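You operate a simulated robot arm through the tools that you are given. There is no shell and no other tool.

You run a simulated two-armed robot. Do the job below in one go: nothing can be reset, and whatever is moved stays where it is left.

## Task
Clean the 50 micron filter at 1.5 bar in the cleaning box.
Fine: cover shut while the air runs; stand the filter back where it was and leave the cover open. Set down upright: what you pick out.

The check looks at the end state, three seconds after you hand in, the way a careful person would. Anything else that was tipped, shoved, dropped, spilled or broken makes it a failure. Lids that push on must go on centred and level and be pressed home; caps that screw on are set level and turned clockwise until they are tight.

## Robot
Two 7-joint arms with fingered hands on one trunk that stands fixed in place. Base frame: the origin is at the foot of the trunk, x ahead of it, y to its left, z up. Readings come in m, rad, newtons and seconds.
The left shoulder is at [0.06, 0.138, 0.872], the right one opposite. With the tool pointing down near the work surface each hand reaches from about 0.4 to 0.92 m from the base axis, measured 20 degrees to its own side. Payload 4 kg a hand.
The tool frame of a hand sits at the grasp point between the pads (the TCP): z along the fingers, y along the line on which they close. The tips reach 0.036 m beyond it. The gripper opens to 0.12 m; its body begins 0.042 m behind the TCP. The gripper is a hand of 5 fingers: y runs from the thumb to the fingers, the wrist lies at [-0.015, -0.109, -0.2] in the tool frame, and closing takes about 1.5 s.
Orientation is that of the tool frame in the base frame, as [roll, pitch, yaw] about the fixed x, y, z axes, in that order (R = Rz(yaw) Ry(pitch) Rx(roll)). With the fingers straight down and the wrist toward the robot, the tool's x, y and z point along [0, 1, 0], [1, 0, 0] and [0, 0, -1] of the base frame.

## Interface
- The arms move only by the tool send_rows. It takes "left_increments", "right_increments" or both (then of equal length, played together; a hand with none holds still); each is a list of rows, each an object (a shift or turn left out is 0, a gripper value left out holds the last) with "offset": the shift along the base's x, y, z in m, a list of three; "rot": the turn, a rotation vector about the base's x, y, z in rad, a list of three. In form: [{"offset": [dx, dy, dz], "rot": [wx, wy, wz]}, ...]. A call has 1 to 20 rows; each row shifts and turns the commanded pose from where the row before left it. "left_hand" and "right_hand" are, for a hand that has rows, the finger opening in m, from 0 to 0.12, set as the call begins (left out, the last holds). A row lasts 0.2 s, in which the tool goes at most 0.05 m and 0.15 rad; a call with a longer step from one row to the next is refused whole, and so is a gripper value outside its range. Where a pose cannot be reached the arm comes as near as it can. A force on the tool above 60 N (or 10 N above the force at the start of the call, whichever is more), or a blocked arm, ends the call early, and 0.2 s more pass. Each finger travels about 0.153 m/s and halts on what it meets, pressing with about 26 N; the grip force reading is that of the motor and also rises with nothing between the fingers. The clock runs only during rows and for 0.2 s after the last one: add rows that do not move to give the fingers time. The reply holds the time, the measured pose of the TCP, the force on the tool along the base axes, the opening and the grip force, in the units named above and with some noise, with the torque about the TCP (base axes, N m) and any sound that the robot's microphone picked up, and new pictures: "show" is both (left out), scene, wrist or none (wrist: the cameras of the hands that moved).
- Cameras (640 x 400 px; columns grow to the right, rows downward): "scene" is now at [0.0495, 0.018, 1.531]; the picture's right is [0.16, -0.99, 0.00], its down [-0.57, -0.09, -0.81] and it looks along [0.80, 0.13, -0.58] (base axes); focal length 349 px, centre (320, 200). "left" rides on the left gripper at [-0.069, -0.079, -0.131] in its tool frame; the picture's right is [-0.78, -0.29, 0.55], its down [0.55, -0.73, 0.40] and it looks along [0.29, 0.61, 0.74] (tool axes); focal length 222 px, centre (320, 200). "right" rides on the right gripper at [0.069, -0.079, -0.131] in its tool frame; the picture's right is [-0.78, 0.29, -0.55], its down [-0.55, -0.73, 0.40] and it looks along [-0.29, 0.61, 0.74] (tool axes); focal length 222 px, centre (320, 200). There is no depth. A picture from a camera that has moved, and an enlarged one, comes with that camera's place and axes in the base frame and with its lens. The place of the scene camera against the robot may be out by one fixed shift of up to 0.025 m in any direction.
- move_column(by): slides the trunk up (or, below 0, down) by that many m; the arms and the scene camera ride with it, the base frame stays. It gives what a move gives, with no picture.
- curl_fingers(index, middle, ring, little, thumb_bend, thumb_turn, hand): sets how far each is bent, from 0 (flat) to 1 (curled in); at 0.3 the hand is open as for a grip, at 0.7 the pads meet at the TCP. One left out holds its place. A second passes; each finger stops where it meets its share of the squeeze, and holds until it gets a number again. A gripper value or a shape takes the hand back. It gives what a move gives, with no picture; readings hold the bend of each and the force on index, middle, ring, little, thumb and palm. thumb_turn goes from beside the hand (0) to across from the fingers (1), as for a grip.
- hand_shape(shape, hand): the hand has 5 fingers and takes this shape, open, in about a second: jaw (thumb against the fingers, like two jaws); tri (thumb and two fingers); tip (a fingertip pinch); poke (one finger out to press); point (the index stretched); flat (the hand flat); cup (the hand cupped); fist (a fist). The gripper value then closes the fingers along that shape, each until it touches; the sizes above hold for jaw. It gives what a move gives, with no picture.
- pan_tilt(pan, tilt): turns the head with the scene camera to pan (to the left, within 1.501 rad either way) and tilt (down, from -0.506 to 1.204), counted from straight ahead of the robot. It gives what a move gives, and a new picture of the scene camera.
- zoom(camera, box): a new picture of the part [left, top, right, bottom] of that camera's present view, enlarged. It takes no simulated time.
- sign_off(): hands the job in; it is judged then, once.

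Nothing tells you positions but the pictures and the camera data. Unless the task says otherwise, let go and move clear before handing in.

The tools are called after "Call:" by a JSON object that holds its "api" and its "payload". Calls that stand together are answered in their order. send_rows: Moves the arms, as the interface text tells. Its arguments: {"type":"object","properties":{"left_increments":{"type":"array","items":{"type":"object","properties":{"offset":{"type":"array","items":{"type":"number"}},"rot":{"type":"array","items":{"type":"number"}}}}},"left_hand":{"type":"number"},"right_increments":{"type":"array","items":{"type":"object","properties":{"offset":{"type":"array","items":{"type":"number"}},"rot":{"type":"array","items":{"type":"number"}}}}},"right_hand":{"type":"number"},"show":{"type":"string","enum":["both","scene","wrist","none"]}},"required":[]} The other tools are called the same way: move_column (by) moves the trunk up or down; hand_shape (shape, hand) gives the hand a shape; curl_fingers (index, middle, ring, little, thumb_bend, thumb_turn, hand) moves the fingers one by one; pan_tilt (pan, tilt) turns the head that bears the scene camera; zoom (camera, box) takes an enlarged picture of a part of a camera's view; sign_off () hands the job in.

At the start:

```text
time_s: 0.0
left_ee_pos: [0.499, 0.4185, 1.1721]
left_orientation: [3.141, 0.0, 1.571]
left_contact_force: [-0.5, -0.1, 0.0]
left_wrist_torque: [0.03, 0.0, 0.01]
left_opening: 0.1195
left_grasp_force: 0.1
left_shape: jaw
left_bend: [0.3, 0.3, 0.3, 0.3, 0.3, 0.97]
left_finger forces: [0.0, 0.1, 0.0, 0.0, 0.0, 0.0]
right_ee_pos: [0.5326, -0.0681, 1.2705]
right_orientation: [3.14, 0.0, 1.572]
right_contact_force: [-0.7, -0.8, 0.4]
right_wrist_torque: [-0.03, 0.02, 0.03]
right_opening: 0.1196
right_grasp_force: 0.1
right_shape: jaw
right_bend: [0.3, 0.3, 0.3, 0.3, 0.3, 0.97]
right_finger forces: [0.0, 0.0, 0.0, 0.1, 0.0, 0.0]
trunk travel left (down, up): [-0.45, 0.14]
head pan, tilt (commanded): [0.159, 0.62]
```

scene: 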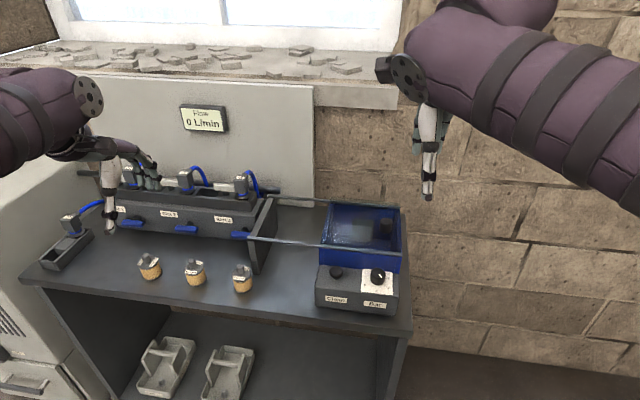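
right: 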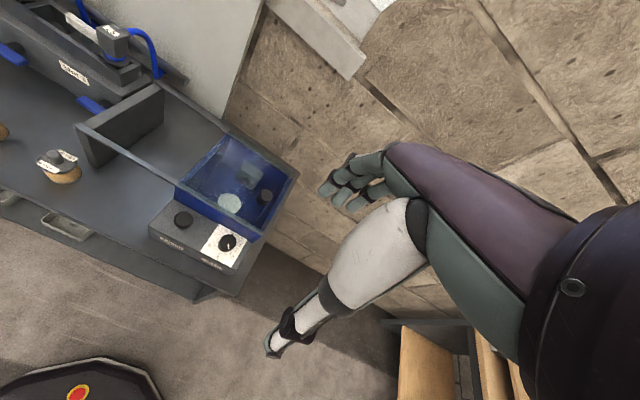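
left: 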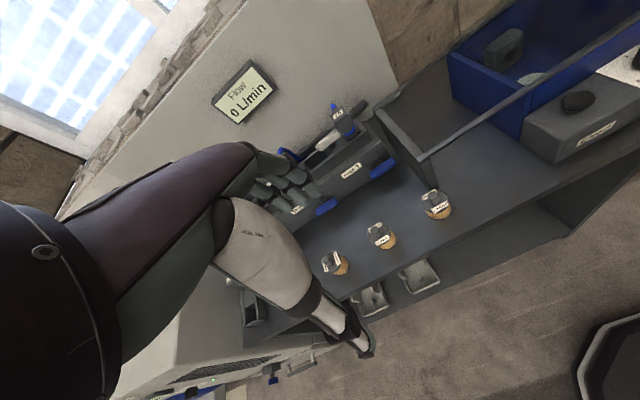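

I see a bench with a manifold holding three lines, three filters on the bench top, and a blue cleaning box with two knobs to the right. I'll zoom in to read the labels before I move anything.

Call:
{"api": "zoom", "payload": {"camera": "scene", "box": [110, 230, 270, 330]}}

Call:
{"api": "zoom", "payload": {"camera": "scene", "box": [240, 180, 420, 320]}}

Call:
{"api": "zoom", "payload": {"camera": "scene", "box": [20, 150, 280, 290]}}

Call:
{"api": "zoom", "payload": {"camera": "left", "box": [300, 170, 480, 290]}}

Call:
{"api": "zoom", "payload": {"camera": "right", "box": [130, 120, 310, 280]}}

```text
4.00 times, centred on (190, 280) of scene
camera zoom: at [0.0495, 0.018, 1.531], right [0.16, -0.99, 0.0], down [-0.57, -0.09, -0.81], along [0.8, 0.13, -0.58], focal length 1395 px, centre (840, -120)
```

zoom: 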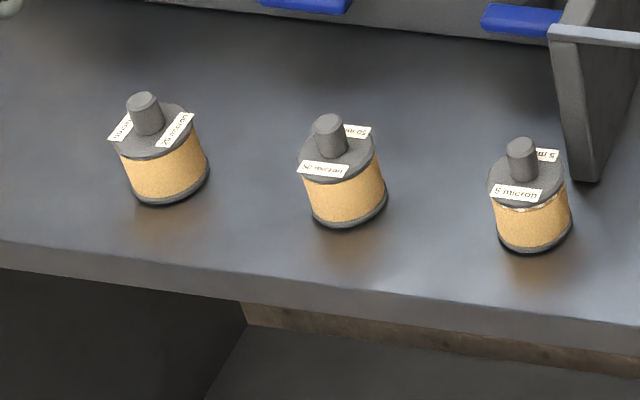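

```text
2.86 times, centred on (330, 250) of scene
camera zoom: at [0.0495, 0.018, 1.531], right [0.16, -0.99, 0.0], down [-0.57, -0.09, -0.81], along [0.8, 0.13, -0.58], focal length 996 px, centre (291, 57)
```

zoom: 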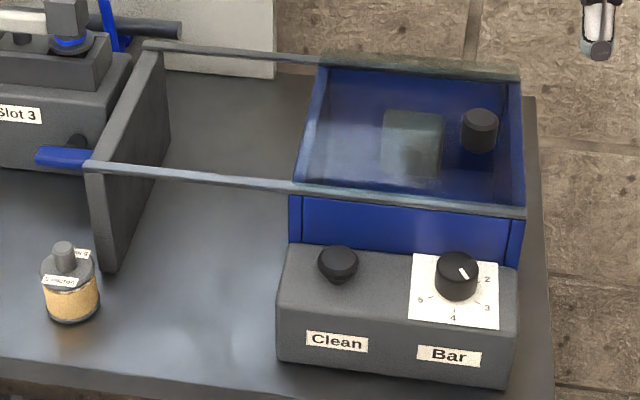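

```text
2.46 times, centred on (150, 220) of scene
camera zoom: at [0.0495, 0.018, 1.531], right [0.16, -0.99, 0.0], down [-0.57, -0.09, -0.81], along [0.8, 0.13, -0.58], focal length 858 px, centre (738, 151)
```

zoom: 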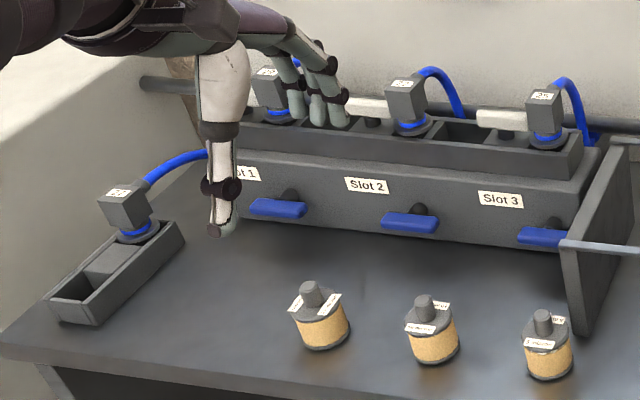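

```text
3.33 times, centred on (390, 230) of left
camera zoom: at [0.4192, 0.3507, 1.3018], right [-0.29, -0.78, -0.55], down [-0.73, 0.55, -0.4], along [0.61, 0.29, -0.74], focal length 740 px, centre (87, 100)
```

zoom: 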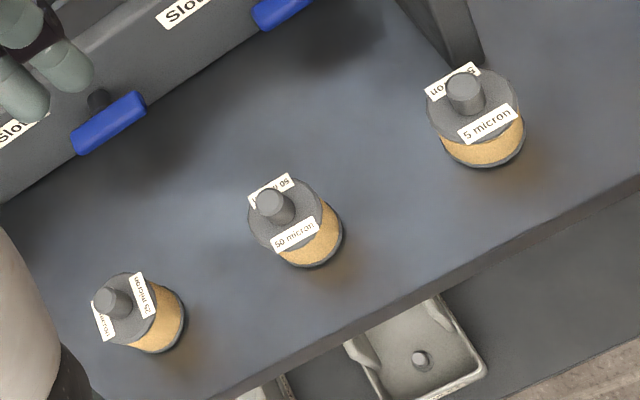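

```text
2.50 times, centred on (220, 200) of right
camera zoom: at [0.453, 0.0013, 1.4016], right [0.29, -0.78, 0.55], down [-0.73, -0.55, -0.4], along [0.61, -0.29, -0.74], focal length 555 px, centre (570, 200)
```

zoom: 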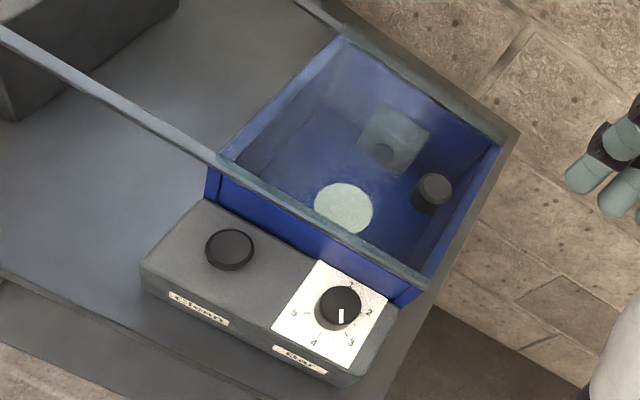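

The 50 micron filter is the middle of the three, near (0.58, 0.42). The box seems to have a clear sliding cover with a knob near its right end, and the dial needs a closer look.

Call:
{"api": "zoom", "payload": {"camera": "right", "box": [230, 215, 294, 265]}}

Call:
{"api": "zoom", "payload": {"camera": "scene", "box": [310, 260, 400, 316]}}

Call:
{"api": "zoom", "payload": {"camera": "right", "box": [60, 80, 310, 236]}}

Call:
{"api": "zoom", "payload": {"camera": "scene", "box": [310, 195, 410, 258]}}

```text
8.00 times, centred on (262, 240) of right
camera zoom: at [0.453, 0.0013, 1.4016], right [0.29, -0.78, 0.55], down [-0.73, -0.55, -0.4], along [0.61, -0.29, -0.74], focal length 1777 px, centre (784, -120)
```

zoom: 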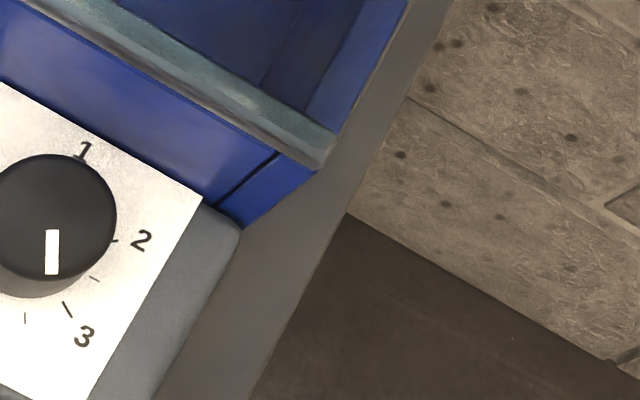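

```text
7.11 times, centred on (355, 288) of scene
camera zoom: at [0.0495, 0.018, 1.531], right [0.16, -0.99, 0.0], down [-0.57, -0.09, -0.81], along [0.8, 0.13, -0.58], focal length 2480 px, centre (71, -426)
```

zoom: 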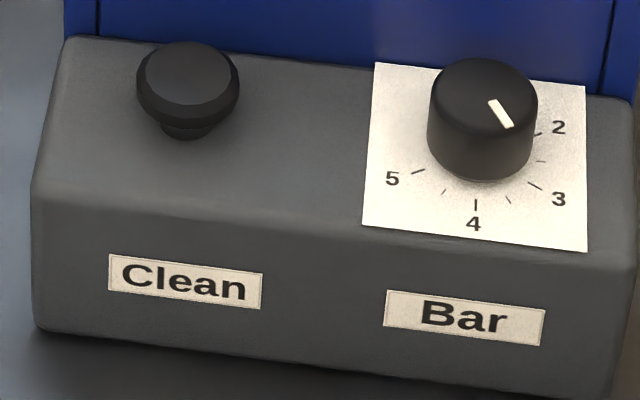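

```text
2.56 times, centred on (185, 158) of right
camera zoom: at [0.453, 0.0013, 1.4016], right [0.29, -0.78, 0.55], down [-0.73, -0.55, -0.4], along [0.61, -0.29, -0.74], focal length 569 px, centre (666, 308)
```

zoom: 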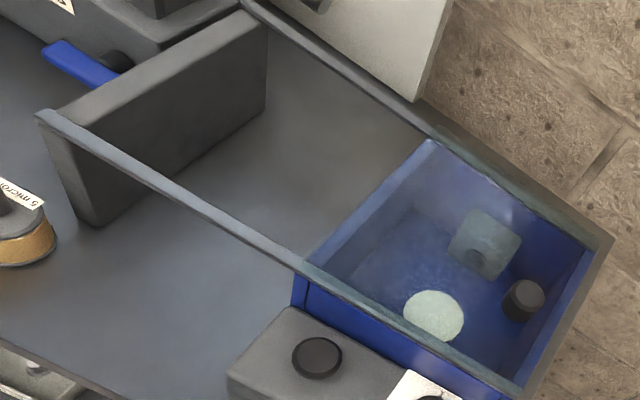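

```text
6.35 times, centred on (360, 226) of scene
camera zoom: at [0.0495, 0.018, 1.531], right [0.16, -0.99, 0.0], down [-0.57, -0.09, -0.81], along [0.8, 0.13, -0.58], focal length 2214 px, centre (66, 32)
```

zoom: 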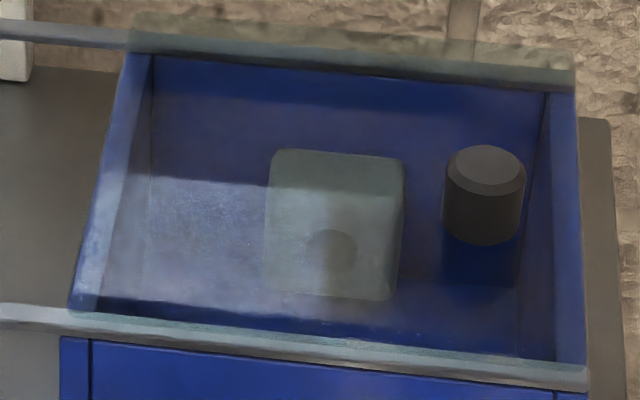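

The dial pointer now sits between the 2 and 4 marks, and the clear cover rides on the rails with its knob at the right end. I'll lower the right hand a little so I can see the box from another spot and work out positions.

Call:
{"api": "send_rows", "payload": {"right_increments": [{"offset": [-0.01, 0.02, -0.04]}, {"offset": [-0.01, 0.02, -0.04]}, {"offset": [-0.01, 0.02, -0.04]}, {"offset": [0, 0, 0]}], "show": "both"}}

```text
time_s: 1.0
left_ee_pos: [0.4987, 0.4195, 1.1717]
left_orientation: [3.141, -0.001, 1.571]
left_contact_force: [0.5, 0.0, -0.2]
left_wrist_torque: [0.02, 0.0, 0.0]
left_opening: 0.1198
left_grasp_force: 0.1
left_shape: jaw
left_bend: [0.3, 0.3, 0.3, 0.3, 0.3, 0.97]
left_finger forces: [0.0, 0.0, 0.0, 0.0, 0.0, 0.1]
right_ee_pos: [0.5034, -0.0102, 1.1495]
right_orientation: [3.141, 0.0, 1.57]
right_contact_force: [-0.4, -0.2, 0.1]
right_wrist_torque: [-0.03, 0.02, 0.02]
right_opening: 0.1197
right_grasp_force: 0.1
right_shape: jaw
right_bend: [0.3, 0.3, 0.3, 0.3, 0.3, 0.97]
right_finger forces: [0.1, 0.1, 0.0, 0.1, 0.1, 0.0]
trunk travel left (down, up): [-0.45, 0.14]
head pan, tilt (commanded): [0.159, 0.62]
camera scene: at [0.0494, 0.0179, 1.531], right [0.16, -0.99, 0.0], down [-0.57, -0.09, -0.81], along [0.8, 0.13, -0.58], focal length 349 px, centre (320, 200)
camera right: at [0.4236, 0.0594, 1.2806], right [0.29, -0.79, 0.55], down [-0.73, -0.55, -0.4], along [0.61, -0.29, -0.74], focal length 222 px, centre (320, 200)
```

scene: 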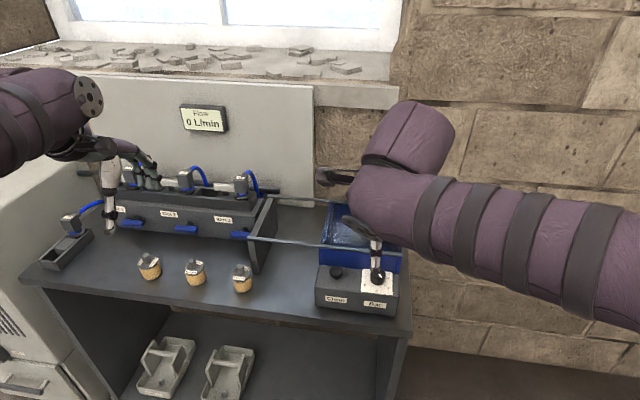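
right: 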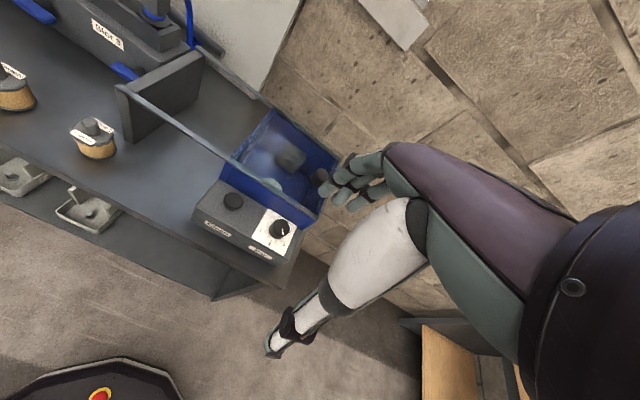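

Call:
{"api": "zoom", "payload": {"camera": "right", "box": [180, 100, 350, 270]}}

Call:
{"api": "zoom", "payload": {"camera": "right", "box": [245, 200, 309, 264]}}

Call:
{"api": "zoom", "payload": {"camera": "right", "box": [60, 60, 280, 200]}}

```text
2.35 times, centred on (265, 185) of right
camera zoom: at [0.4236, 0.0594, 1.2806], right [0.29, -0.79, 0.55], down [-0.73, -0.55, -0.4], along [0.61, -0.29, -0.74], focal length 523 px, centre (449, 235)
```

zoom: 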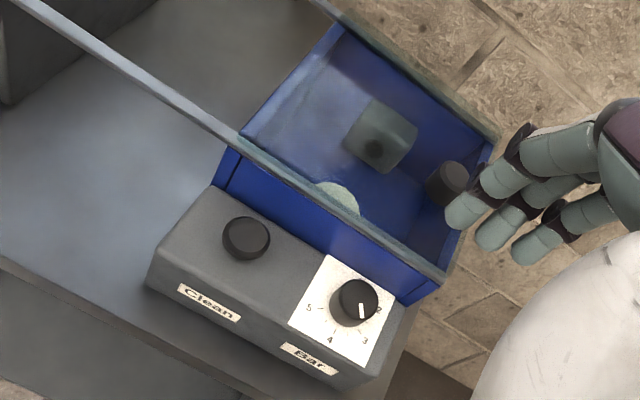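

```text
6.25 times, centred on (277, 232) of right
camera zoom: at [0.4236, 0.0594, 1.2806], right [0.29, -0.79, 0.55], down [-0.73, -0.55, -0.4], along [0.61, -0.29, -0.74], focal length 1388 px, centre (589, 0)
```

zoom: 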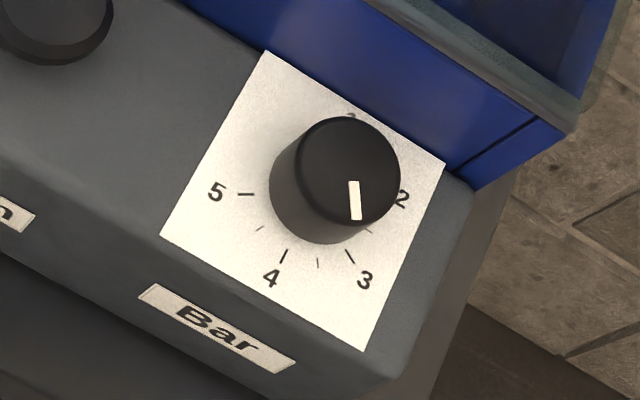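

```text
2.86 times, centred on (170, 130) of right
camera zoom: at [0.4236, 0.0594, 1.2806], right [0.29, -0.79, 0.55], down [-0.73, -0.55, -0.4], along [0.61, -0.29, -0.74], focal length 635 px, centre (749, 400)
```

zoom: 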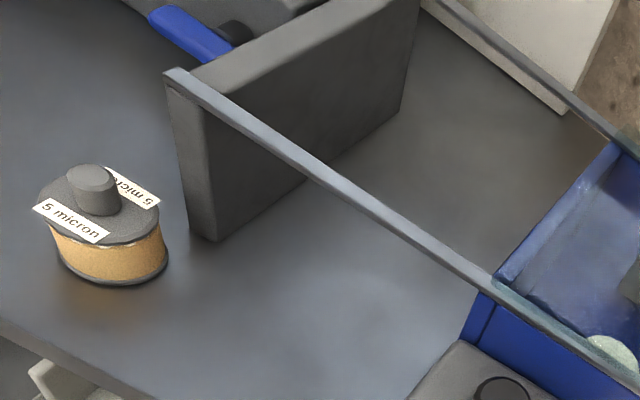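

The panel top is at z≈0.889, and the dial, centred at (0.617, -0.032), reads about 3.5. It has 60° per bar with 1 toward the box, so 1.5 bar needs 120° counter-clockwise. Next I'll look closely at the 50 micron filter and see what the fingertip-pinch shape looks like.

Call:
{"api": "zoom", "payload": {"camera": "left", "box": [350, 200, 420, 270]}}

Call:
{"api": "hand_shape", "payload": {"hand": "left", "shape": "tip"}}

Call:
{"api": "hand_shape", "payload": {"hand": "right", "shape": "poke"}}

Call:
{"api": "zoom", "payload": {"camera": "left", "box": [0, 0, 640, 400]}}

Call:
{"api": "zoom", "payload": {"camera": "right", "box": [0, 0, 640, 400]}}

Call:
{"api": "zoom", "payload": {"camera": "scene", "box": [0, 60, 640, 340]}}

```text
5.71 times, centred on (385, 235) of left
camera zoom: at [0.4191, 0.3505, 1.3019], right [-0.29, -0.78, -0.55], down [-0.73, 0.55, -0.4], along [0.61, 0.29, -0.74], focal length 1269 px, centre (-51, 0)
```

zoom: 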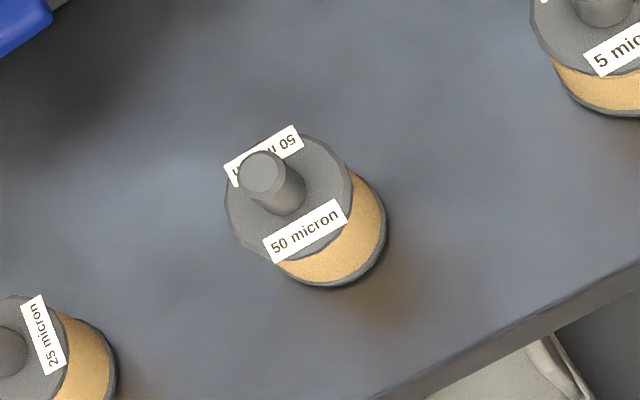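

```text
time_s: 1.9
left_ee_pos: [0.4992, 0.4195, 1.172]
left_orientation: [3.141, 0.0, 1.57]
left_contact_force: [-0.1, -0.2, -0.4]
left_wrist_torque: [0.01, 0.03, 0.01]
left_opening: 0.1197
left_grasp_force: 0.1
left_shape: tip
left_bend: [0.31, 0.98, 0.99, 0.99, 0.3, 0.97]
left_finger forces: [0.0, 0.0, 0.0, 0.0, 0.0, 0.1]
right_ee_pos: [0.5055, -0.0092, 1.1497]
right_orientation: [-3.14, 0.001, 1.57]
right_contact_force: [-0.8, -0.7, 0.7]
right_wrist_torque: [0.01, -0.01, 0.01]
right_opening: 0.1198
right_grasp_force: 0.0
right_shape: jaw
right_bend: [0.3, 0.3, 0.3, 0.3, 0.3, 0.97]
right_finger forces: [0.1, 0.1, 0.0, 0.0, 0.0, 0.0]
trunk travel left (down, up): [-0.45, 0.14]
head pan, tilt (commanded): [0.159, 0.62]
```

```text
time_s: 2.8
left_ee_pos: [0.4984, 0.4191, 1.1713]
left_orientation: [3.141, 0.001, 1.57]
left_contact_force: [-0.4, 0.6, 0.0]
left_wrist_torque: [0.04, -0.01, 0.01]
left_opening: 0.1196
left_grasp_force: 0.0
left_shape: tip
left_bend: [0.31, 0.98, 0.99, 0.99, 0.3, 0.97]
left_finger forces: [0.0, 0.1, 0.0, 0.1, 0.0, 0.1]
right_ee_pos: [0.5035, -0.0105, 1.1493]
right_orientation: [3.141, 0.0, 1.57]
right_contact_force: [-0.2, 0.6, 0.7]
right_wrist_torque: [0.03, 0.0, -0.02]
right_opening: 0.0001
right_grasp_force: 0.1
right_shape: poke
right_bend: [0.7, 0.7, 0.99, 0.99, 1.0, 1.0]
right_finger forces: [0.0, 0.1, 0.1, 0.0, 0.0, 0.1]
trunk travel left (down, up): [-0.45, 0.14]
head pan, tilt (commanded): [0.159, 0.62]
```

```text
1.00 times, centred on (320, 200) of left (not enlarged: the box is as wide or as high as the picture)
camera zoom: at [0.4191, 0.3507, 1.3018], right [-0.29, -0.78, -0.55], down [-0.73, 0.55, -0.4], along [0.61, 0.29, -0.74], focal length 222 px, centre (320, 200)
```

zoom: 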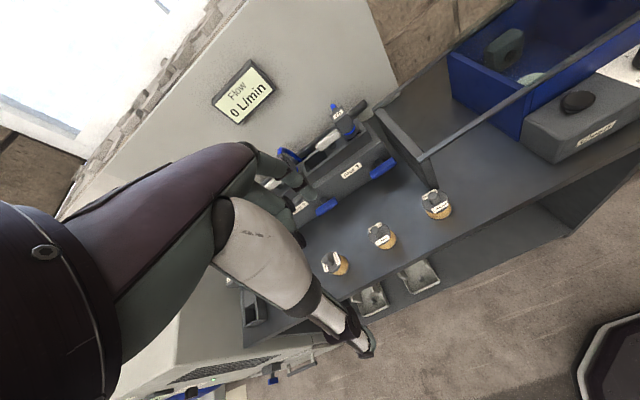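

```text
1.00 times, centred on (320, 200) of right (not enlarged: the box is as wide or as high as the picture)
camera zoom: at [0.4238, 0.0593, 1.2808], right [0.29, -0.78, 0.55], down [-0.73, -0.55, -0.4], along [0.61, -0.29, -0.74], focal length 222 px, centre (320, 200)
```

zoom: 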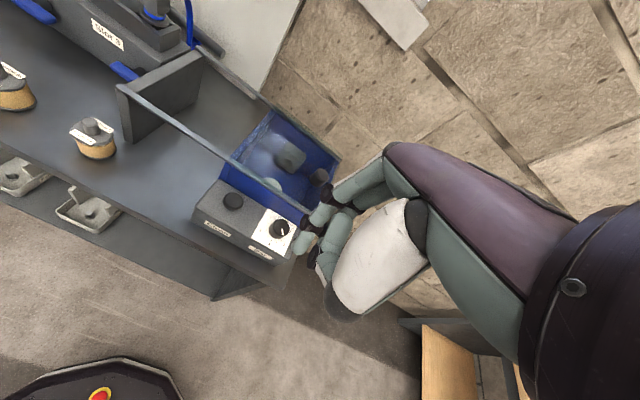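

```text
1.00 times, centred on (320, 200) of scene (not enlarged: the box is as wide or as high as the picture)
camera zoom: at [0.0495, 0.018, 1.531], right [0.16, -0.99, 0.0], down [-0.57, -0.09, -0.81], along [0.8, 0.13, -0.58], focal length 349 px, centre (320, 200)
```

zoom: 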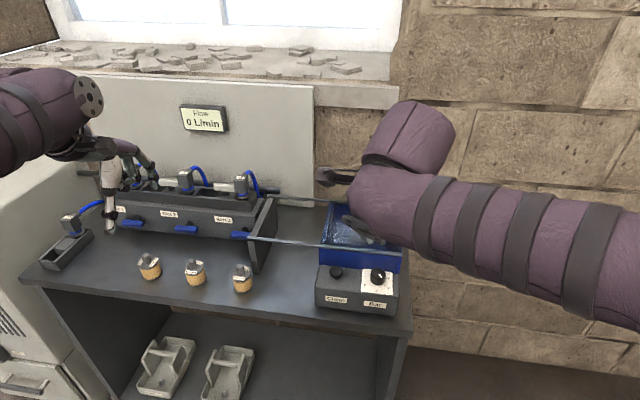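

The poke shape puts two fingertips about 36 mm below the tool point. I'll take the right hand over to the right of the cover knob, near (0.72, -0.04), stay above it, and check the view.

Call:
{"api": "send_rows", "payload": {"right_increments": [{"offset": [0.0, -0.03, 0.0]}, {"offset": [0.04, -0.03, 0.0]}, {"offset": [0.045, -0.02, 0.0]}, {"offset": [0.045, -0.02, 0.0]}, {"offset": [0.045, 0, 0.0]}, {"offset": [0.0435, 0, 0.0]}, {"offset": [0, 0, -0.04]}, {"offset": [0, 0, 0]}], "show": "both"}}

```text
time_s: 4.6
left_ee_pos: [0.4974, 0.4191, 1.172]
left_orientation: [-3.141, 0.001, 1.572]
left_contact_force: [-0.3, -0.6, -0.4]
left_wrist_torque: [0.01, 0.01, 0.02]
left_opening: 0.1198
left_grasp_force: 0.0
left_shape: tip
left_bend: [0.31, 0.98, 0.99, 0.99, 0.3, 0.97]
left_finger forces: [0.0, 0.0, 0.0, 0.0, 0.0, 0.1]
right_ee_pos: [0.7208, -0.1096, 1.1096]
right_orientation: [-3.141, 0.001, 1.57]
right_contact_force: [-0.2, 0.5, 0.0]
right_wrist_torque: [-0.04, -0.03, -0.01]
right_opening: 0.0002
right_grasp_force: 0.1
right_shape: poke
right_bend: [0.7, 0.7, 0.99, 0.99, 1.0, 1.0]
right_finger forces: [0.0, 0.0, 0.0, 0.1, 0.0, 0.1]
trunk travel left (down, up): [-0.45, 0.14]
head pan, tilt (commanded): [0.159, 0.62]
camera scene: at [0.0496, 0.018, 1.531], right [0.16, -0.99, 0.0], down [-0.57, -0.09, -0.81], along [0.8, 0.13, -0.58], focal length 349 px, centre (320, 200)
camera right: at [0.641, -0.0401, 1.2416], right [0.29, -0.78, 0.55], down [-0.73, -0.55, -0.4], along [0.61, -0.29, -0.74], focal length 222 px, centre (320, 200)
```

scene: 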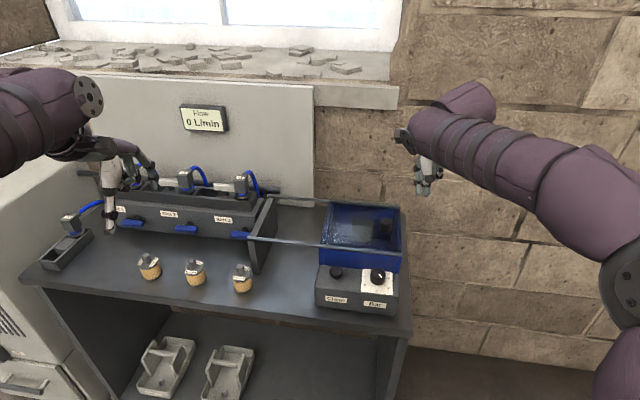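
right: 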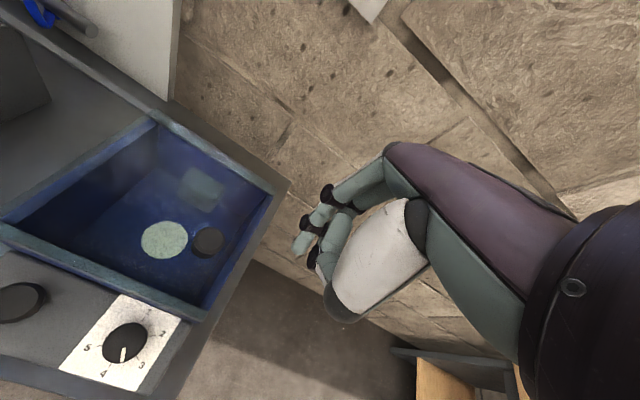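

Call:
{"api": "zoom", "payload": {"camera": "right", "box": [90, 100, 330, 260]}}

Call:
{"api": "zoom", "payload": {"camera": "right", "box": [0, 190, 200, 400]}}

Call:
{"api": "zoom", "payload": {"camera": "scene", "box": [310, 100, 470, 270]}}

```text
2.50 times, centred on (210, 180) of right
camera zoom: at [0.641, -0.0401, 1.2416], right [0.29, -0.78, 0.55], down [-0.73, -0.55, -0.4], along [0.61, -0.29, -0.74], focal length 555 px, centre (595, 250)
```

zoom: 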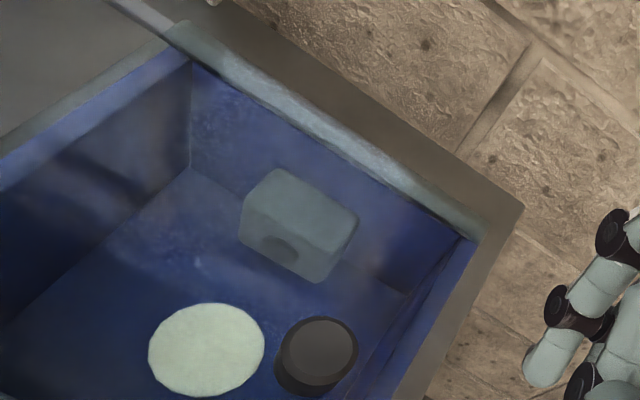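

```text
1.90 times, centred on (100, 295) of right
camera zoom: at [0.641, -0.0401, 1.2416], right [0.29, -0.78, 0.55], down [-0.73, -0.55, -0.4], along [0.61, -0.29, -0.74], focal length 423 px, centre (739, 19)
```

zoom: 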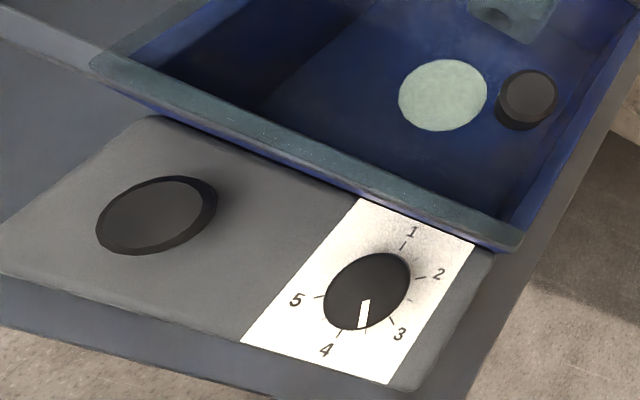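

```text
2.35 times, centred on (390, 185) of scene
camera zoom: at [0.0496, 0.018, 1.531], right [0.16, -0.99, 0.0], down [-0.57, -0.09, -0.81], along [0.8, 0.13, -0.58], focal length 821 px, centre (155, 235)
```

zoom: 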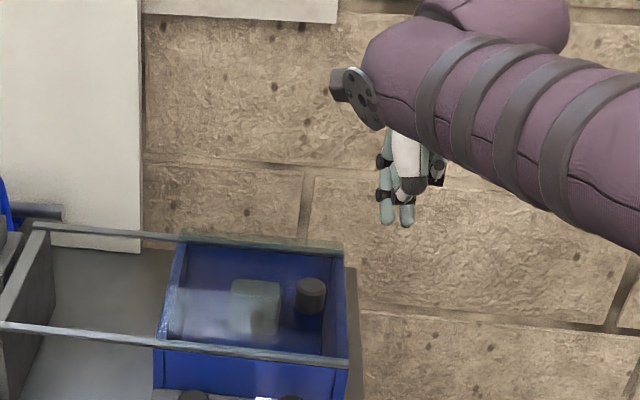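

The cover knob is at (0.721, -0.040) with its top at z≈0.989, and the rail tops are at about 0.949. The pale seat disc is at (0.7355, 0.0135). I'll lower the fingertips to the right of the knob and check before pushing.

Call:
{"api": "send_rows", "payload": {"right_increments": [{"offset": [0, 0, -0.04]}, {"offset": [0, 0, -0.04]}, {"offset": [0, 0, -0.0256]}, {"offset": [0, 0.015, 0]}, {"offset": [0, 0, 0]}], "show": "both"}}

Call:
{"api": "zoom", "payload": {"camera": "scene", "box": [310, 160, 430, 270]}}

Call:
{"api": "zoom", "payload": {"camera": "right", "box": [100, 150, 400, 350]}}

```text
time_s: 5.8
left_ee_pos: [0.4983, 0.4197, 1.1714]
left_orientation: [-3.142, 0.0, 1.571]
left_contact_force: [0.5, 0.3, -0.1]
left_wrist_torque: [0.0, 0.02, -0.01]
left_opening: 0.1197
left_grasp_force: 0.1
left_shape: tip
left_bend: [0.31, 0.98, 0.99, 0.99, 0.3, 0.97]
left_finger forces: [0.0, 0.0, 0.1, 0.1, 0.1, 0.0]
right_ee_pos: [0.7207, -0.0954, 1.0051]
right_orientation: [3.141, 0.001, 1.572]
right_contact_force: [1.0, 0.1, -0.2]
right_wrist_torque: [0.01, -0.01, 0.01]
right_opening: 0.0
right_grasp_force: 0.1
right_shape: poke
right_bend: [0.7, 0.7, 0.99, 0.99, 1.0, 1.0]
right_finger forces: [0.1, 0.0, 0.0, 0.0, 0.1, 0.1]
trunk travel left (down, up): [-0.45, 0.14]
head pan, tilt (commanded): [0.159, 0.62]
camera scene: at [0.0496, 0.0179, 1.531], right [0.16, -0.99, 0.0], down [-0.57, -0.09, -0.81], along [0.8, 0.13, -0.58], focal length 349 px, centre (320, 200)
camera right: at [0.6404, -0.0253, 1.1358], right [0.29, -0.79, 0.55], down [-0.74, -0.55, -0.4], along [0.61, -0.29, -0.74], focal length 222 px, centre (320, 200)
```

scene: 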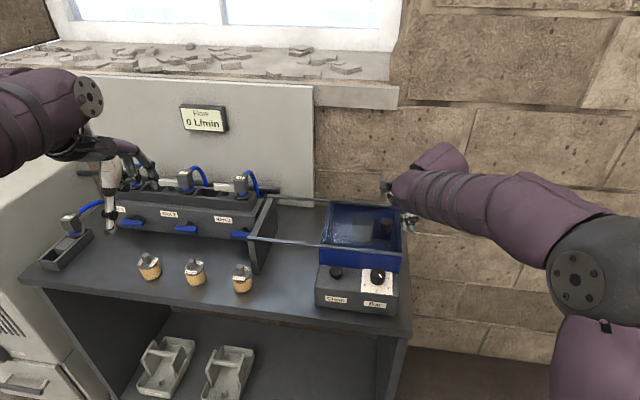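
right: 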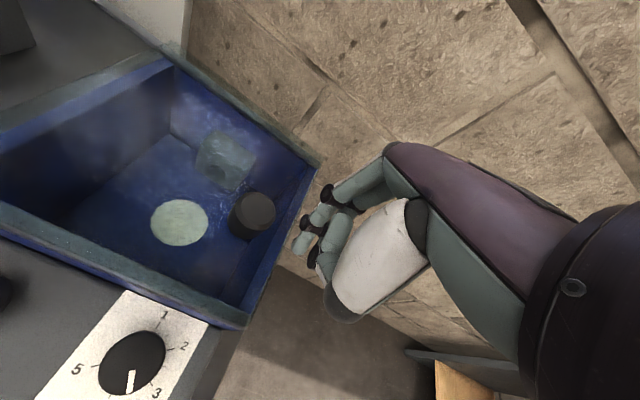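

```text
3.64 times, centred on (370, 215) of scene
camera zoom: at [0.0496, 0.0179, 1.531], right [0.16, -0.99, 0.0], down [-0.57, -0.09, -0.81], along [0.8, 0.13, -0.58], focal length 1268 px, centre (138, 146)
```

zoom: 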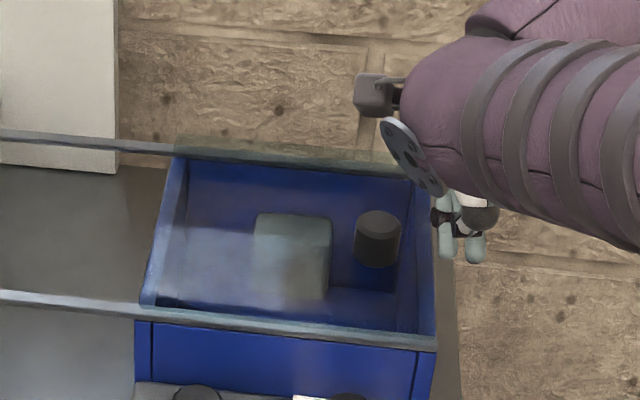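

```text
2.00 times, centred on (250, 250) of right
camera zoom: at [0.6404, -0.0253, 1.1358], right [0.29, -0.79, 0.55], down [-0.74, -0.55, -0.4], along [0.61, -0.29, -0.74], focal length 444 px, centre (460, 100)
```

zoom: 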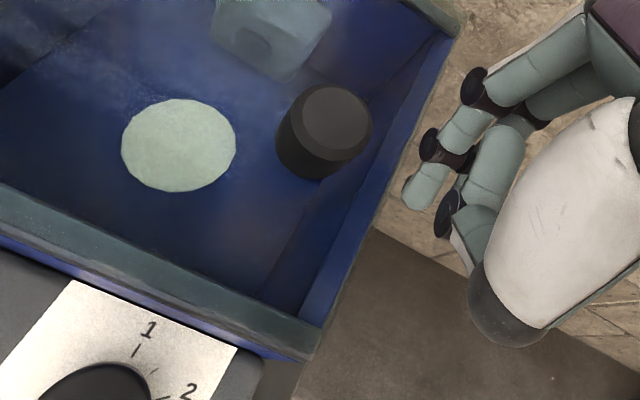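

The fingertips are level with the knob's lower half and just to its right. I'll push it gently to the left and watch that the cover slides.

Call:
{"api": "send_rows", "payload": {"right_increments": [{"offset": [-0.008, 0.01, 0]}, {"offset": [0, 0.012, 0]}, {"offset": [0, 0.015, 0]}, {"offset": [0, 0.015, 0]}, {"offset": [0, 0.015, 0]}, {"offset": [0, 0.015, 0]}, {"offset": [0, 0, 0]}], "show": "both"}}

```text
time_s: 7.4
left_ee_pos: [0.4981, 0.4187, 1.1721]
left_orientation: [-3.141, 0.001, 1.57]
left_contact_force: [0.3, 0.1, 0.1]
left_wrist_torque: [0.01, -0.02, -0.04]
left_opening: 0.1197
left_grasp_force: 0.1
left_shape: tip
left_bend: [0.31, 0.98, 0.99, 0.99, 0.3, 0.97]
left_finger forces: [0.1, 0.0, 0.0, 0.1, 0.0, 0.0]
right_ee_pos: [0.7126, -0.0115, 1.007]
right_orientation: [-3.141, 0.001, 1.57]
right_contact_force: [-0.1, 0.3, -0.4]
right_wrist_torque: [0.0, -0.03, 0.01]
right_opening: 0.0
right_grasp_force: 0.1
right_shape: poke
right_bend: [0.7, 0.7, 0.99, 0.99, 1.0, 1.0]
right_finger forces: [0.0, 0.0, 0.1, 0.1, 0.0, 0.0]
trunk travel left (down, up): [-0.45, 0.14]
head pan, tilt (commanded): [0.159, 0.62]
camera scene: at [0.0496, 0.018, 1.531], right [0.16, -0.99, 0.0], down [-0.57, -0.09, -0.81], along [0.8, 0.13, -0.58], focal length 349 px, centre (320, 200)
camera right: at [0.6331, 0.0581, 1.137], right [0.29, -0.79, 0.55], down [-0.73, -0.55, -0.4], along [0.61, -0.29, -0.74], focal length 222 px, centre (320, 200)
```

scene: 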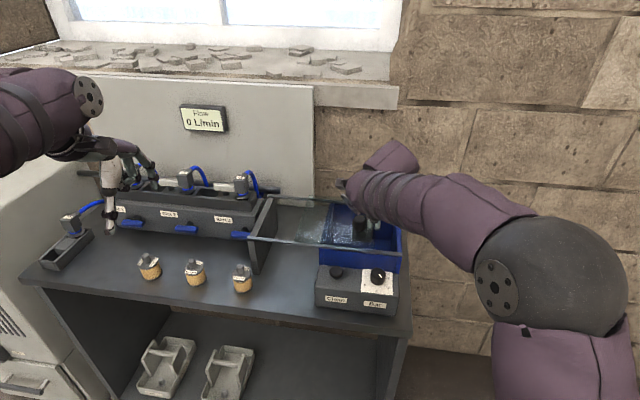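
right: 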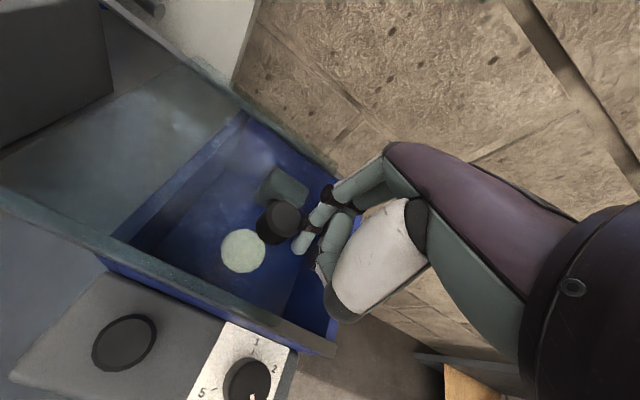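

The cover slides left easily. I'll keep pushing until it is fully open.

Call:
{"api": "send_rows", "payload": {"right_increments": [{"offset": [0, 0.015, 0]}, {"offset": [0, 0.015, 0]}, {"offset": [0, 0.015, 0]}, {"offset": [0, 0.015, 0]}, {"offset": [0, 0.015, 0]}, {"offset": [0, 0.012, 0]}, {"offset": [0, 0.01, 0]}, {"offset": [0, 0.01, 0]}, {"offset": [0, 0.0, 0]}], "show": "both"}}

```text
time_s: 9.4
left_ee_pos: [0.4984, 0.4201, 1.1715]
left_orientation: [3.141, -0.002, 1.571]
left_contact_force: [-0.3, 0.9, 0.5]
left_wrist_torque: [-0.01, 0.0, 0.03]
left_opening: 0.1199
left_grasp_force: 0.0
left_shape: tip
left_bend: [0.31, 0.98, 0.99, 0.99, 0.3, 0.97]
left_finger forces: [0.0, 0.0, 0.1, 0.0, 0.1, 0.0]
right_ee_pos: [0.7129, 0.0962, 1.006]
right_orientation: [-3.14, 0.0, 1.572]
right_contact_force: [0.1, -0.5, -0.5]
right_wrist_torque: [0.03, 0.01, -0.01]
right_opening: 0.0
right_grasp_force: 0.1
right_shape: poke
right_bend: [0.7, 0.7, 0.99, 0.99, 1.0, 1.0]
right_finger forces: [0.1, 0.0, 0.0, 0.0, 0.0, 0.0]
trunk travel left (down, up): [-0.45, 0.14]
head pan, tilt (commanded): [0.159, 0.62]
camera scene: at [0.0496, 0.018, 1.531], right [0.16, -0.99, 0.0], down [-0.57, -0.09, -0.81], along [0.8, 0.13, -0.58], focal length 349 px, centre (320, 200)
camera right: at [0.6337, 0.1659, 1.1371], right [0.29, -0.78, 0.55], down [-0.73, -0.55, -0.4], along [0.61, -0.29, -0.74], focal length 222 px, centre (320, 200)
```

scene: 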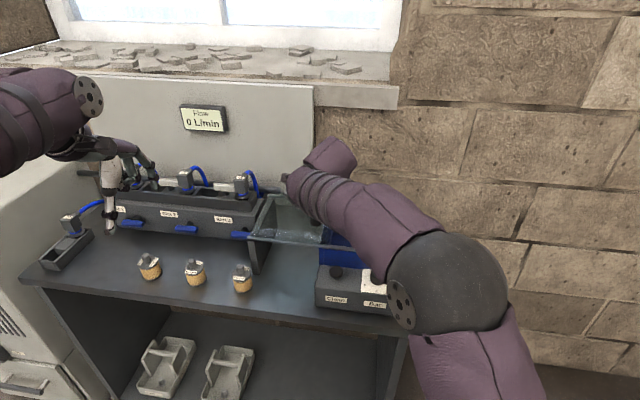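
right: 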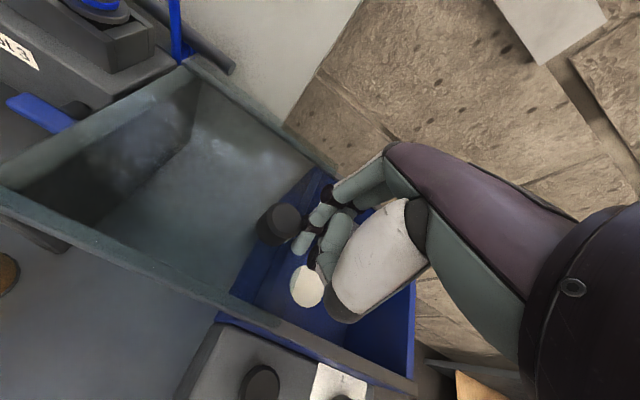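

The cover is almost at the end plate. I'll push a little further in small steps until it stops.

Call:
{"api": "send_rows", "payload": {"right_increments": [{"offset": [0, 0.008, 0]}, {"offset": [0, 0.008, 0]}, {"offset": [0, 0.008, 0]}, {"offset": [0, 0.006, 0]}, {"offset": [0, 0.0, 0]}], "show": "wrist"}}

Call:
{"api": "zoom", "payload": {"camera": "right", "box": [0, 40, 340, 340]}}

```text
time_s: 10.6
left_ee_pos: [0.4973, 0.4171, 1.1746]
left_orientation: [3.141, -0.002, 1.571]
left_contact_force: [0.3, -0.1, 0.5]
left_wrist_torque: [0.0, 0.01, 0.01]
left_opening: 0.1195
left_grasp_force: 0.0
left_shape: tip
left_bend: [0.31, 0.98, 0.99, 0.99, 0.3, 0.97]
left_finger forces: [0.0, 0.0, 0.0, 0.1, 0.0, 0.0]
right_ee_pos: [0.7161, 0.1116, 1.0033]
right_orientation: [3.141, 0.009, 1.555]
right_contact_force: [3.4, -47.4, 3.7]
right_wrist_torque: [-0.65, -0.08, -0.4]
right_opening: 0.0002
right_grasp_force: 0.0
right_shape: poke
right_bend: [0.7, 0.7, 0.99, 0.99, 1.0, 1.0]
right_finger forces: [47.1, 0.1, 0.1, 0.0, 0.0, 0.0]
trunk travel left (down, up): [-0.45, 0.14]
head pan, tilt (commanded): [0.159, 0.62]
camera right: at [0.6382, 0.1842, 1.135], right [0.28, -0.78, 0.55], down [-0.74, -0.54, -0.39], along [0.61, -0.3, -0.74], focal length 222 px, centre (320, 200)
```

right: 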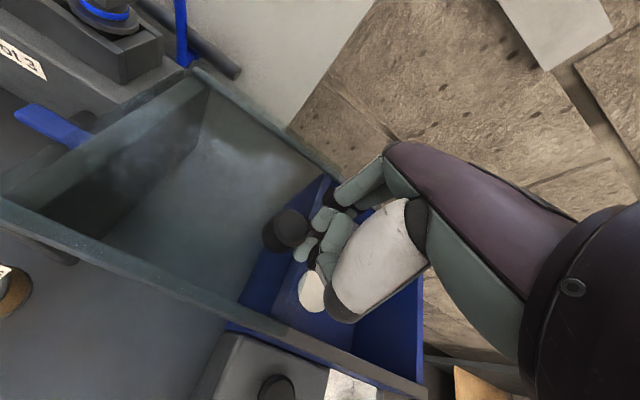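

```text
1.33 times, centred on (170, 190) of right
camera zoom: at [0.6382, 0.1842, 1.135], right [0.28, -0.78, 0.55], down [-0.74, -0.54, -0.39], along [0.61, -0.3, -0.74], focal length 296 px, centre (520, 213)
```

zoom: 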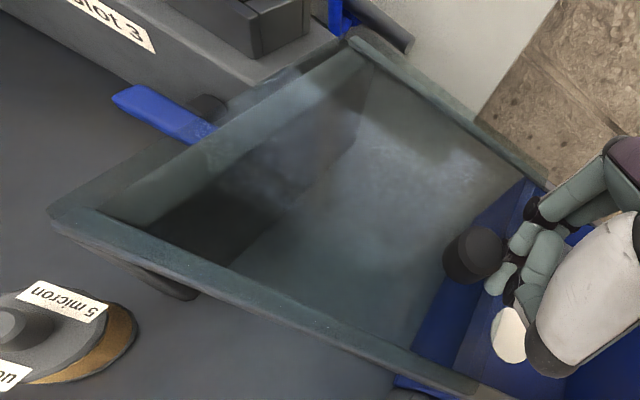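

The cover has reached its stop, reading 47 N, so it is fully open. I'll back off, lift clear to the right, and try the pinch shape to see where the fingertips meet before turning the dial.

Call:
{"api": "send_rows", "payload": {"right_increments": [{"offset": [0, -0.03, 0]}, {"offset": [0, -0.02, 0]}, {"offset": [0, 0, 0.05]}, {"offset": [0, 0, 0.05]}, {"offset": [-0.04, -0.02, 0.04]}, {"offset": [-0.05, -0.02, 0]}, {"offset": [-0.05, -0.02, 0]}, {"offset": [0, -0.02, 0]}], "show": "scene"}}

Call:
{"api": "hand_shape", "payload": {"hand": "right", "shape": "tip"}}

Call:
{"api": "zoom", "payload": {"camera": "right", "box": [180, 100, 480, 400]}}

Call:
{"api": "zoom", "payload": {"camera": "scene", "box": [240, 130, 440, 280]}}

```text
refused: row 5 steps farther than a row can; nothing moved
```

```text
time_s: 11.5
left_ee_pos: [0.4943, 0.4186, 1.1738]
left_orientation: [3.138, 0.0, 1.571]
left_contact_force: [0.1, -0.5, 0.9]
left_wrist_torque: [-0.03, 0.01, 0.03]
left_opening: 0.1196
left_grasp_force: 0.1
left_shape: tip
left_bend: [0.31, 0.98, 0.99, 0.99, 0.3, 0.97]
left_finger forces: [0.0, 0.1, 0.0, 0.0, 0.1, 0.1]
right_ee_pos: [0.7151, 0.1256, 1.0276]
right_orientation: [3.107, -0.019, 1.573]
right_contact_force: [9.7, -1.6, 71.9]
right_wrist_torque: [0.65, 0.0, -0.07]
right_opening: 0.092
right_grasp_force: 0.1
right_shape: tip
right_bend: [0.31, 0.98, 0.99, 0.99, 0.6, 0.98]
right_finger forces: [0.0, 0.0, 0.0, 0.1, 72.2, 0.0]
trunk travel left (down, up): [-0.45, 0.14]
head pan, tilt (commanded): [0.159, 0.62]
```

```text
1.33 times, centred on (330, 250) of right
camera zoom: at [0.6304, 0.1939, 1.1563], right [0.27, -0.79, 0.54], down [-0.72, -0.54, -0.43], along [0.64, -0.27, -0.72], focal length 296 px, centre (307, 133)
```

zoom: 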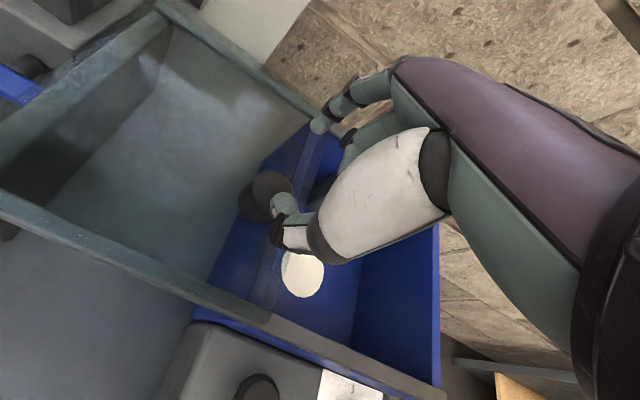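

```text
2.67 times, centred on (340, 205) of scene
camera zoom: at [0.0443, 0.0175, 1.5319], right [0.16, -0.99, 0.0], down [-0.57, -0.09, -0.82], along [0.81, 0.13, -0.58], focal length 930 px, centre (267, 187)
```

zoom: 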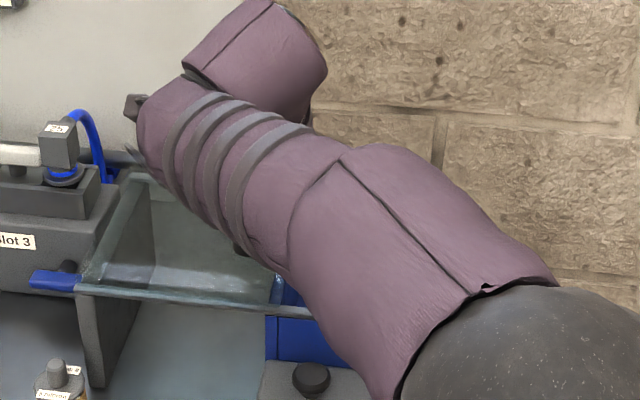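

The move was refused because one step was too long, so the hand opened while still beside the knob and the thumb is now pressing on the knob top. I shouldn't have chained those calls. I'll lift straight up now.

Call:
{"api": "send_rows", "payload": {"right_increments": [{"offset": [0, 0, 0.03]}, {"offset": [0, 0, 0.04]}, {"offset": [0, 0, 0.04]}, {"offset": [0, 0, 0]}], "show": "both"}}

```text
time_s: 12.5
left_ee_pos: [0.4984, 0.4193, 1.1719]
left_orientation: [3.14, 0.0, 1.571]
left_contact_force: [-0.3, -0.4, 0.2]
left_wrist_torque: [-0.04, 0.0, -0.02]
left_opening: 0.1197
left_grasp_force: 0.0
left_shape: tip
left_bend: [0.31, 0.98, 0.99, 0.99, 0.3, 0.97]
left_finger forces: [0.0, 0.1, 0.0, 0.0, 0.1, 0.0]
right_ee_pos: [0.7133, 0.1281, 1.1163]
right_orientation: [-3.14, -0.001, 1.571]
right_contact_force: [1.0, 0.1, -0.2]
right_wrist_torque: [-0.05, 0.01, -0.01]
right_opening: 0.1197
right_grasp_force: 0.0
right_shape: tip
right_bend: [0.31, 0.98, 0.99, 0.99, 0.3, 0.97]
right_finger forces: [0.0, 0.1, 0.1, 0.0, 0.0, 0.0]
trunk travel left (down, up): [-0.45, 0.14]
head pan, tilt (commanded): [0.159, 0.62]
camera scene: at [0.0496, 0.0181, 1.531], right [0.16, -0.99, 0.0], down [-0.57, -0.09, -0.81], along [0.8, 0.13, -0.58], focal length 349 px, centre (320, 200)
camera right: at [0.6336, 0.1966, 1.2466], right [0.29, -0.78, 0.55], down [-0.74, -0.55, -0.4], along [0.61, -0.29, -0.74], focal length 222 px, centre (320, 200)
```

scene: 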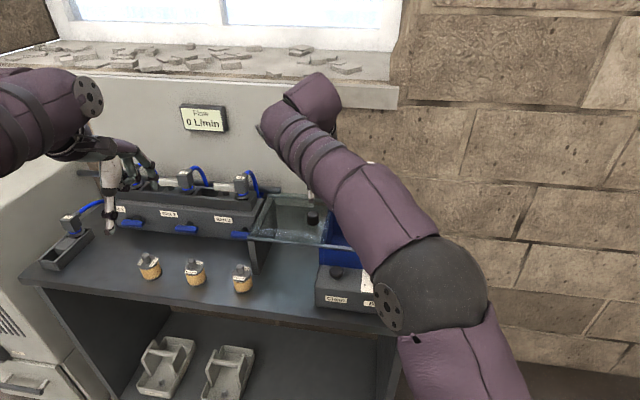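
right: 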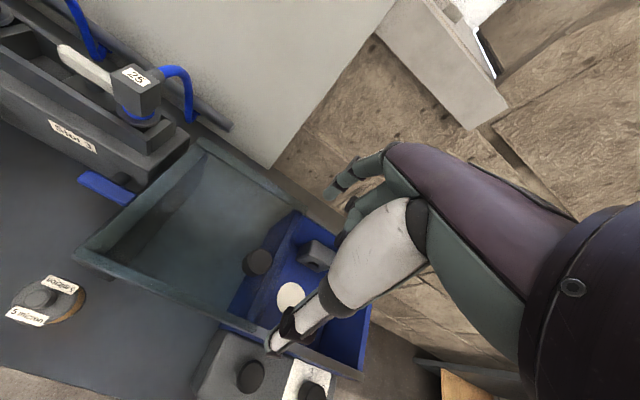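

The hand is clear and the cover looks fine. Now I'll bring the right hand in front of the panel and turn it −90°, so the index sits on the box side and the curled fingers point toward the robot, to test that the arm can reach this.

Call:
{"api": "send_rows", "payload": {"right_increments": [{"offset": [0, 0, 0.03]}, {"offset": [-0.024, -0.026, 0.0], "rot": [0, 0, -0.14]}, {"offset": [-0.024, -0.026, 0.0], "rot": [0, 0, -0.14]}, {"offset": [-0.024, -0.026, 0.0], "rot": [0, 0, -0.14]}, {"offset": [-0.024, -0.026, 0.0], "rot": [0, 0, -0.14]}, {"offset": [-0.024, -0.026, 0.0], "rot": [0, 0, -0.14]}, {"offset": [-0.024, -0.026, 0.0], "rot": [0, 0, -0.14]}, {"offset": [-0.01, -0.026, 0.0], "rot": [0, 0, -0.14]}, {"offset": [-0.01, -0.026, 0.0], "rot": [0, 0, -0.14]}, {"offset": [0, 0, 0.0], "rot": [0, 0, -0.14]}, {"offset": [0, 0, 0.0], "rot": [0, 0, -0.14]}, {"offset": [0, 0, 0.0], "rot": [0, 0, -0.14]}, {"offset": [0, 0, 0.0], "rot": [0, 0, -0.031]}, {"offset": [0, 0, 0]}], "show": "both"}}

```text
time_s: 15.5
left_ee_pos: [0.4979, 0.4203, 1.1723]
left_orientation: [3.141, 0.0, 1.57]
left_contact_force: [-0.4, 0.8, 0.5]
left_wrist_torque: [0.0, 0.03, 0.0]
left_opening: 0.1196
left_grasp_force: 0.1
left_shape: tip
left_bend: [0.31, 0.98, 0.99, 0.99, 0.3, 0.97]
left_finger forces: [0.1, 0.0, 0.0, 0.1, 0.1, 0.1]
right_ee_pos: [0.5495, -0.0819, 1.1458]
right_orientation: [-3.141, 0.002, -0.003]
right_contact_force: [0.4, 0.6, 0.3]
right_wrist_torque: [0.04, 0.0, -0.01]
right_opening: 0.1196
right_grasp_force: 0.0
right_shape: tip
right_bend: [0.31, 0.98, 0.99, 0.99, 0.3, 0.97]
right_finger forces: [0.0, 0.1, 0.0, 0.1, 0.1, 0.1]
trunk travel left (down, up): [-0.45, 0.14]
head pan, tilt (commanded): [0.159, 0.62]
camera scene: at [0.0496, 0.0181, 1.531], right [0.16, -0.99, 0.0], down [-0.57, -0.09, -0.81], along [0.8, 0.13, -0.58], focal length 349 px, centre (320, 200)
camera right: at [0.6183, -0.0028, 1.2764], right [-0.79, -0.29, 0.55], down [-0.55, 0.74, -0.4], along [-0.29, -0.61, -0.74], focal length 222 px, centre (320, 200)
```

scene: 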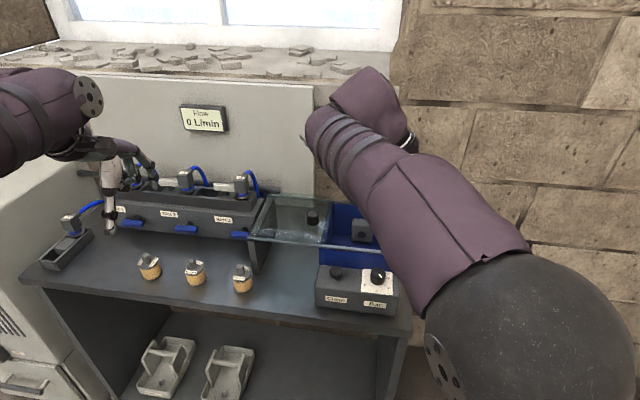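
right: 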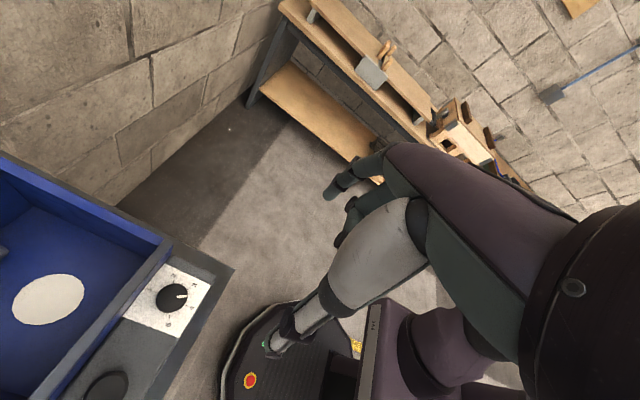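

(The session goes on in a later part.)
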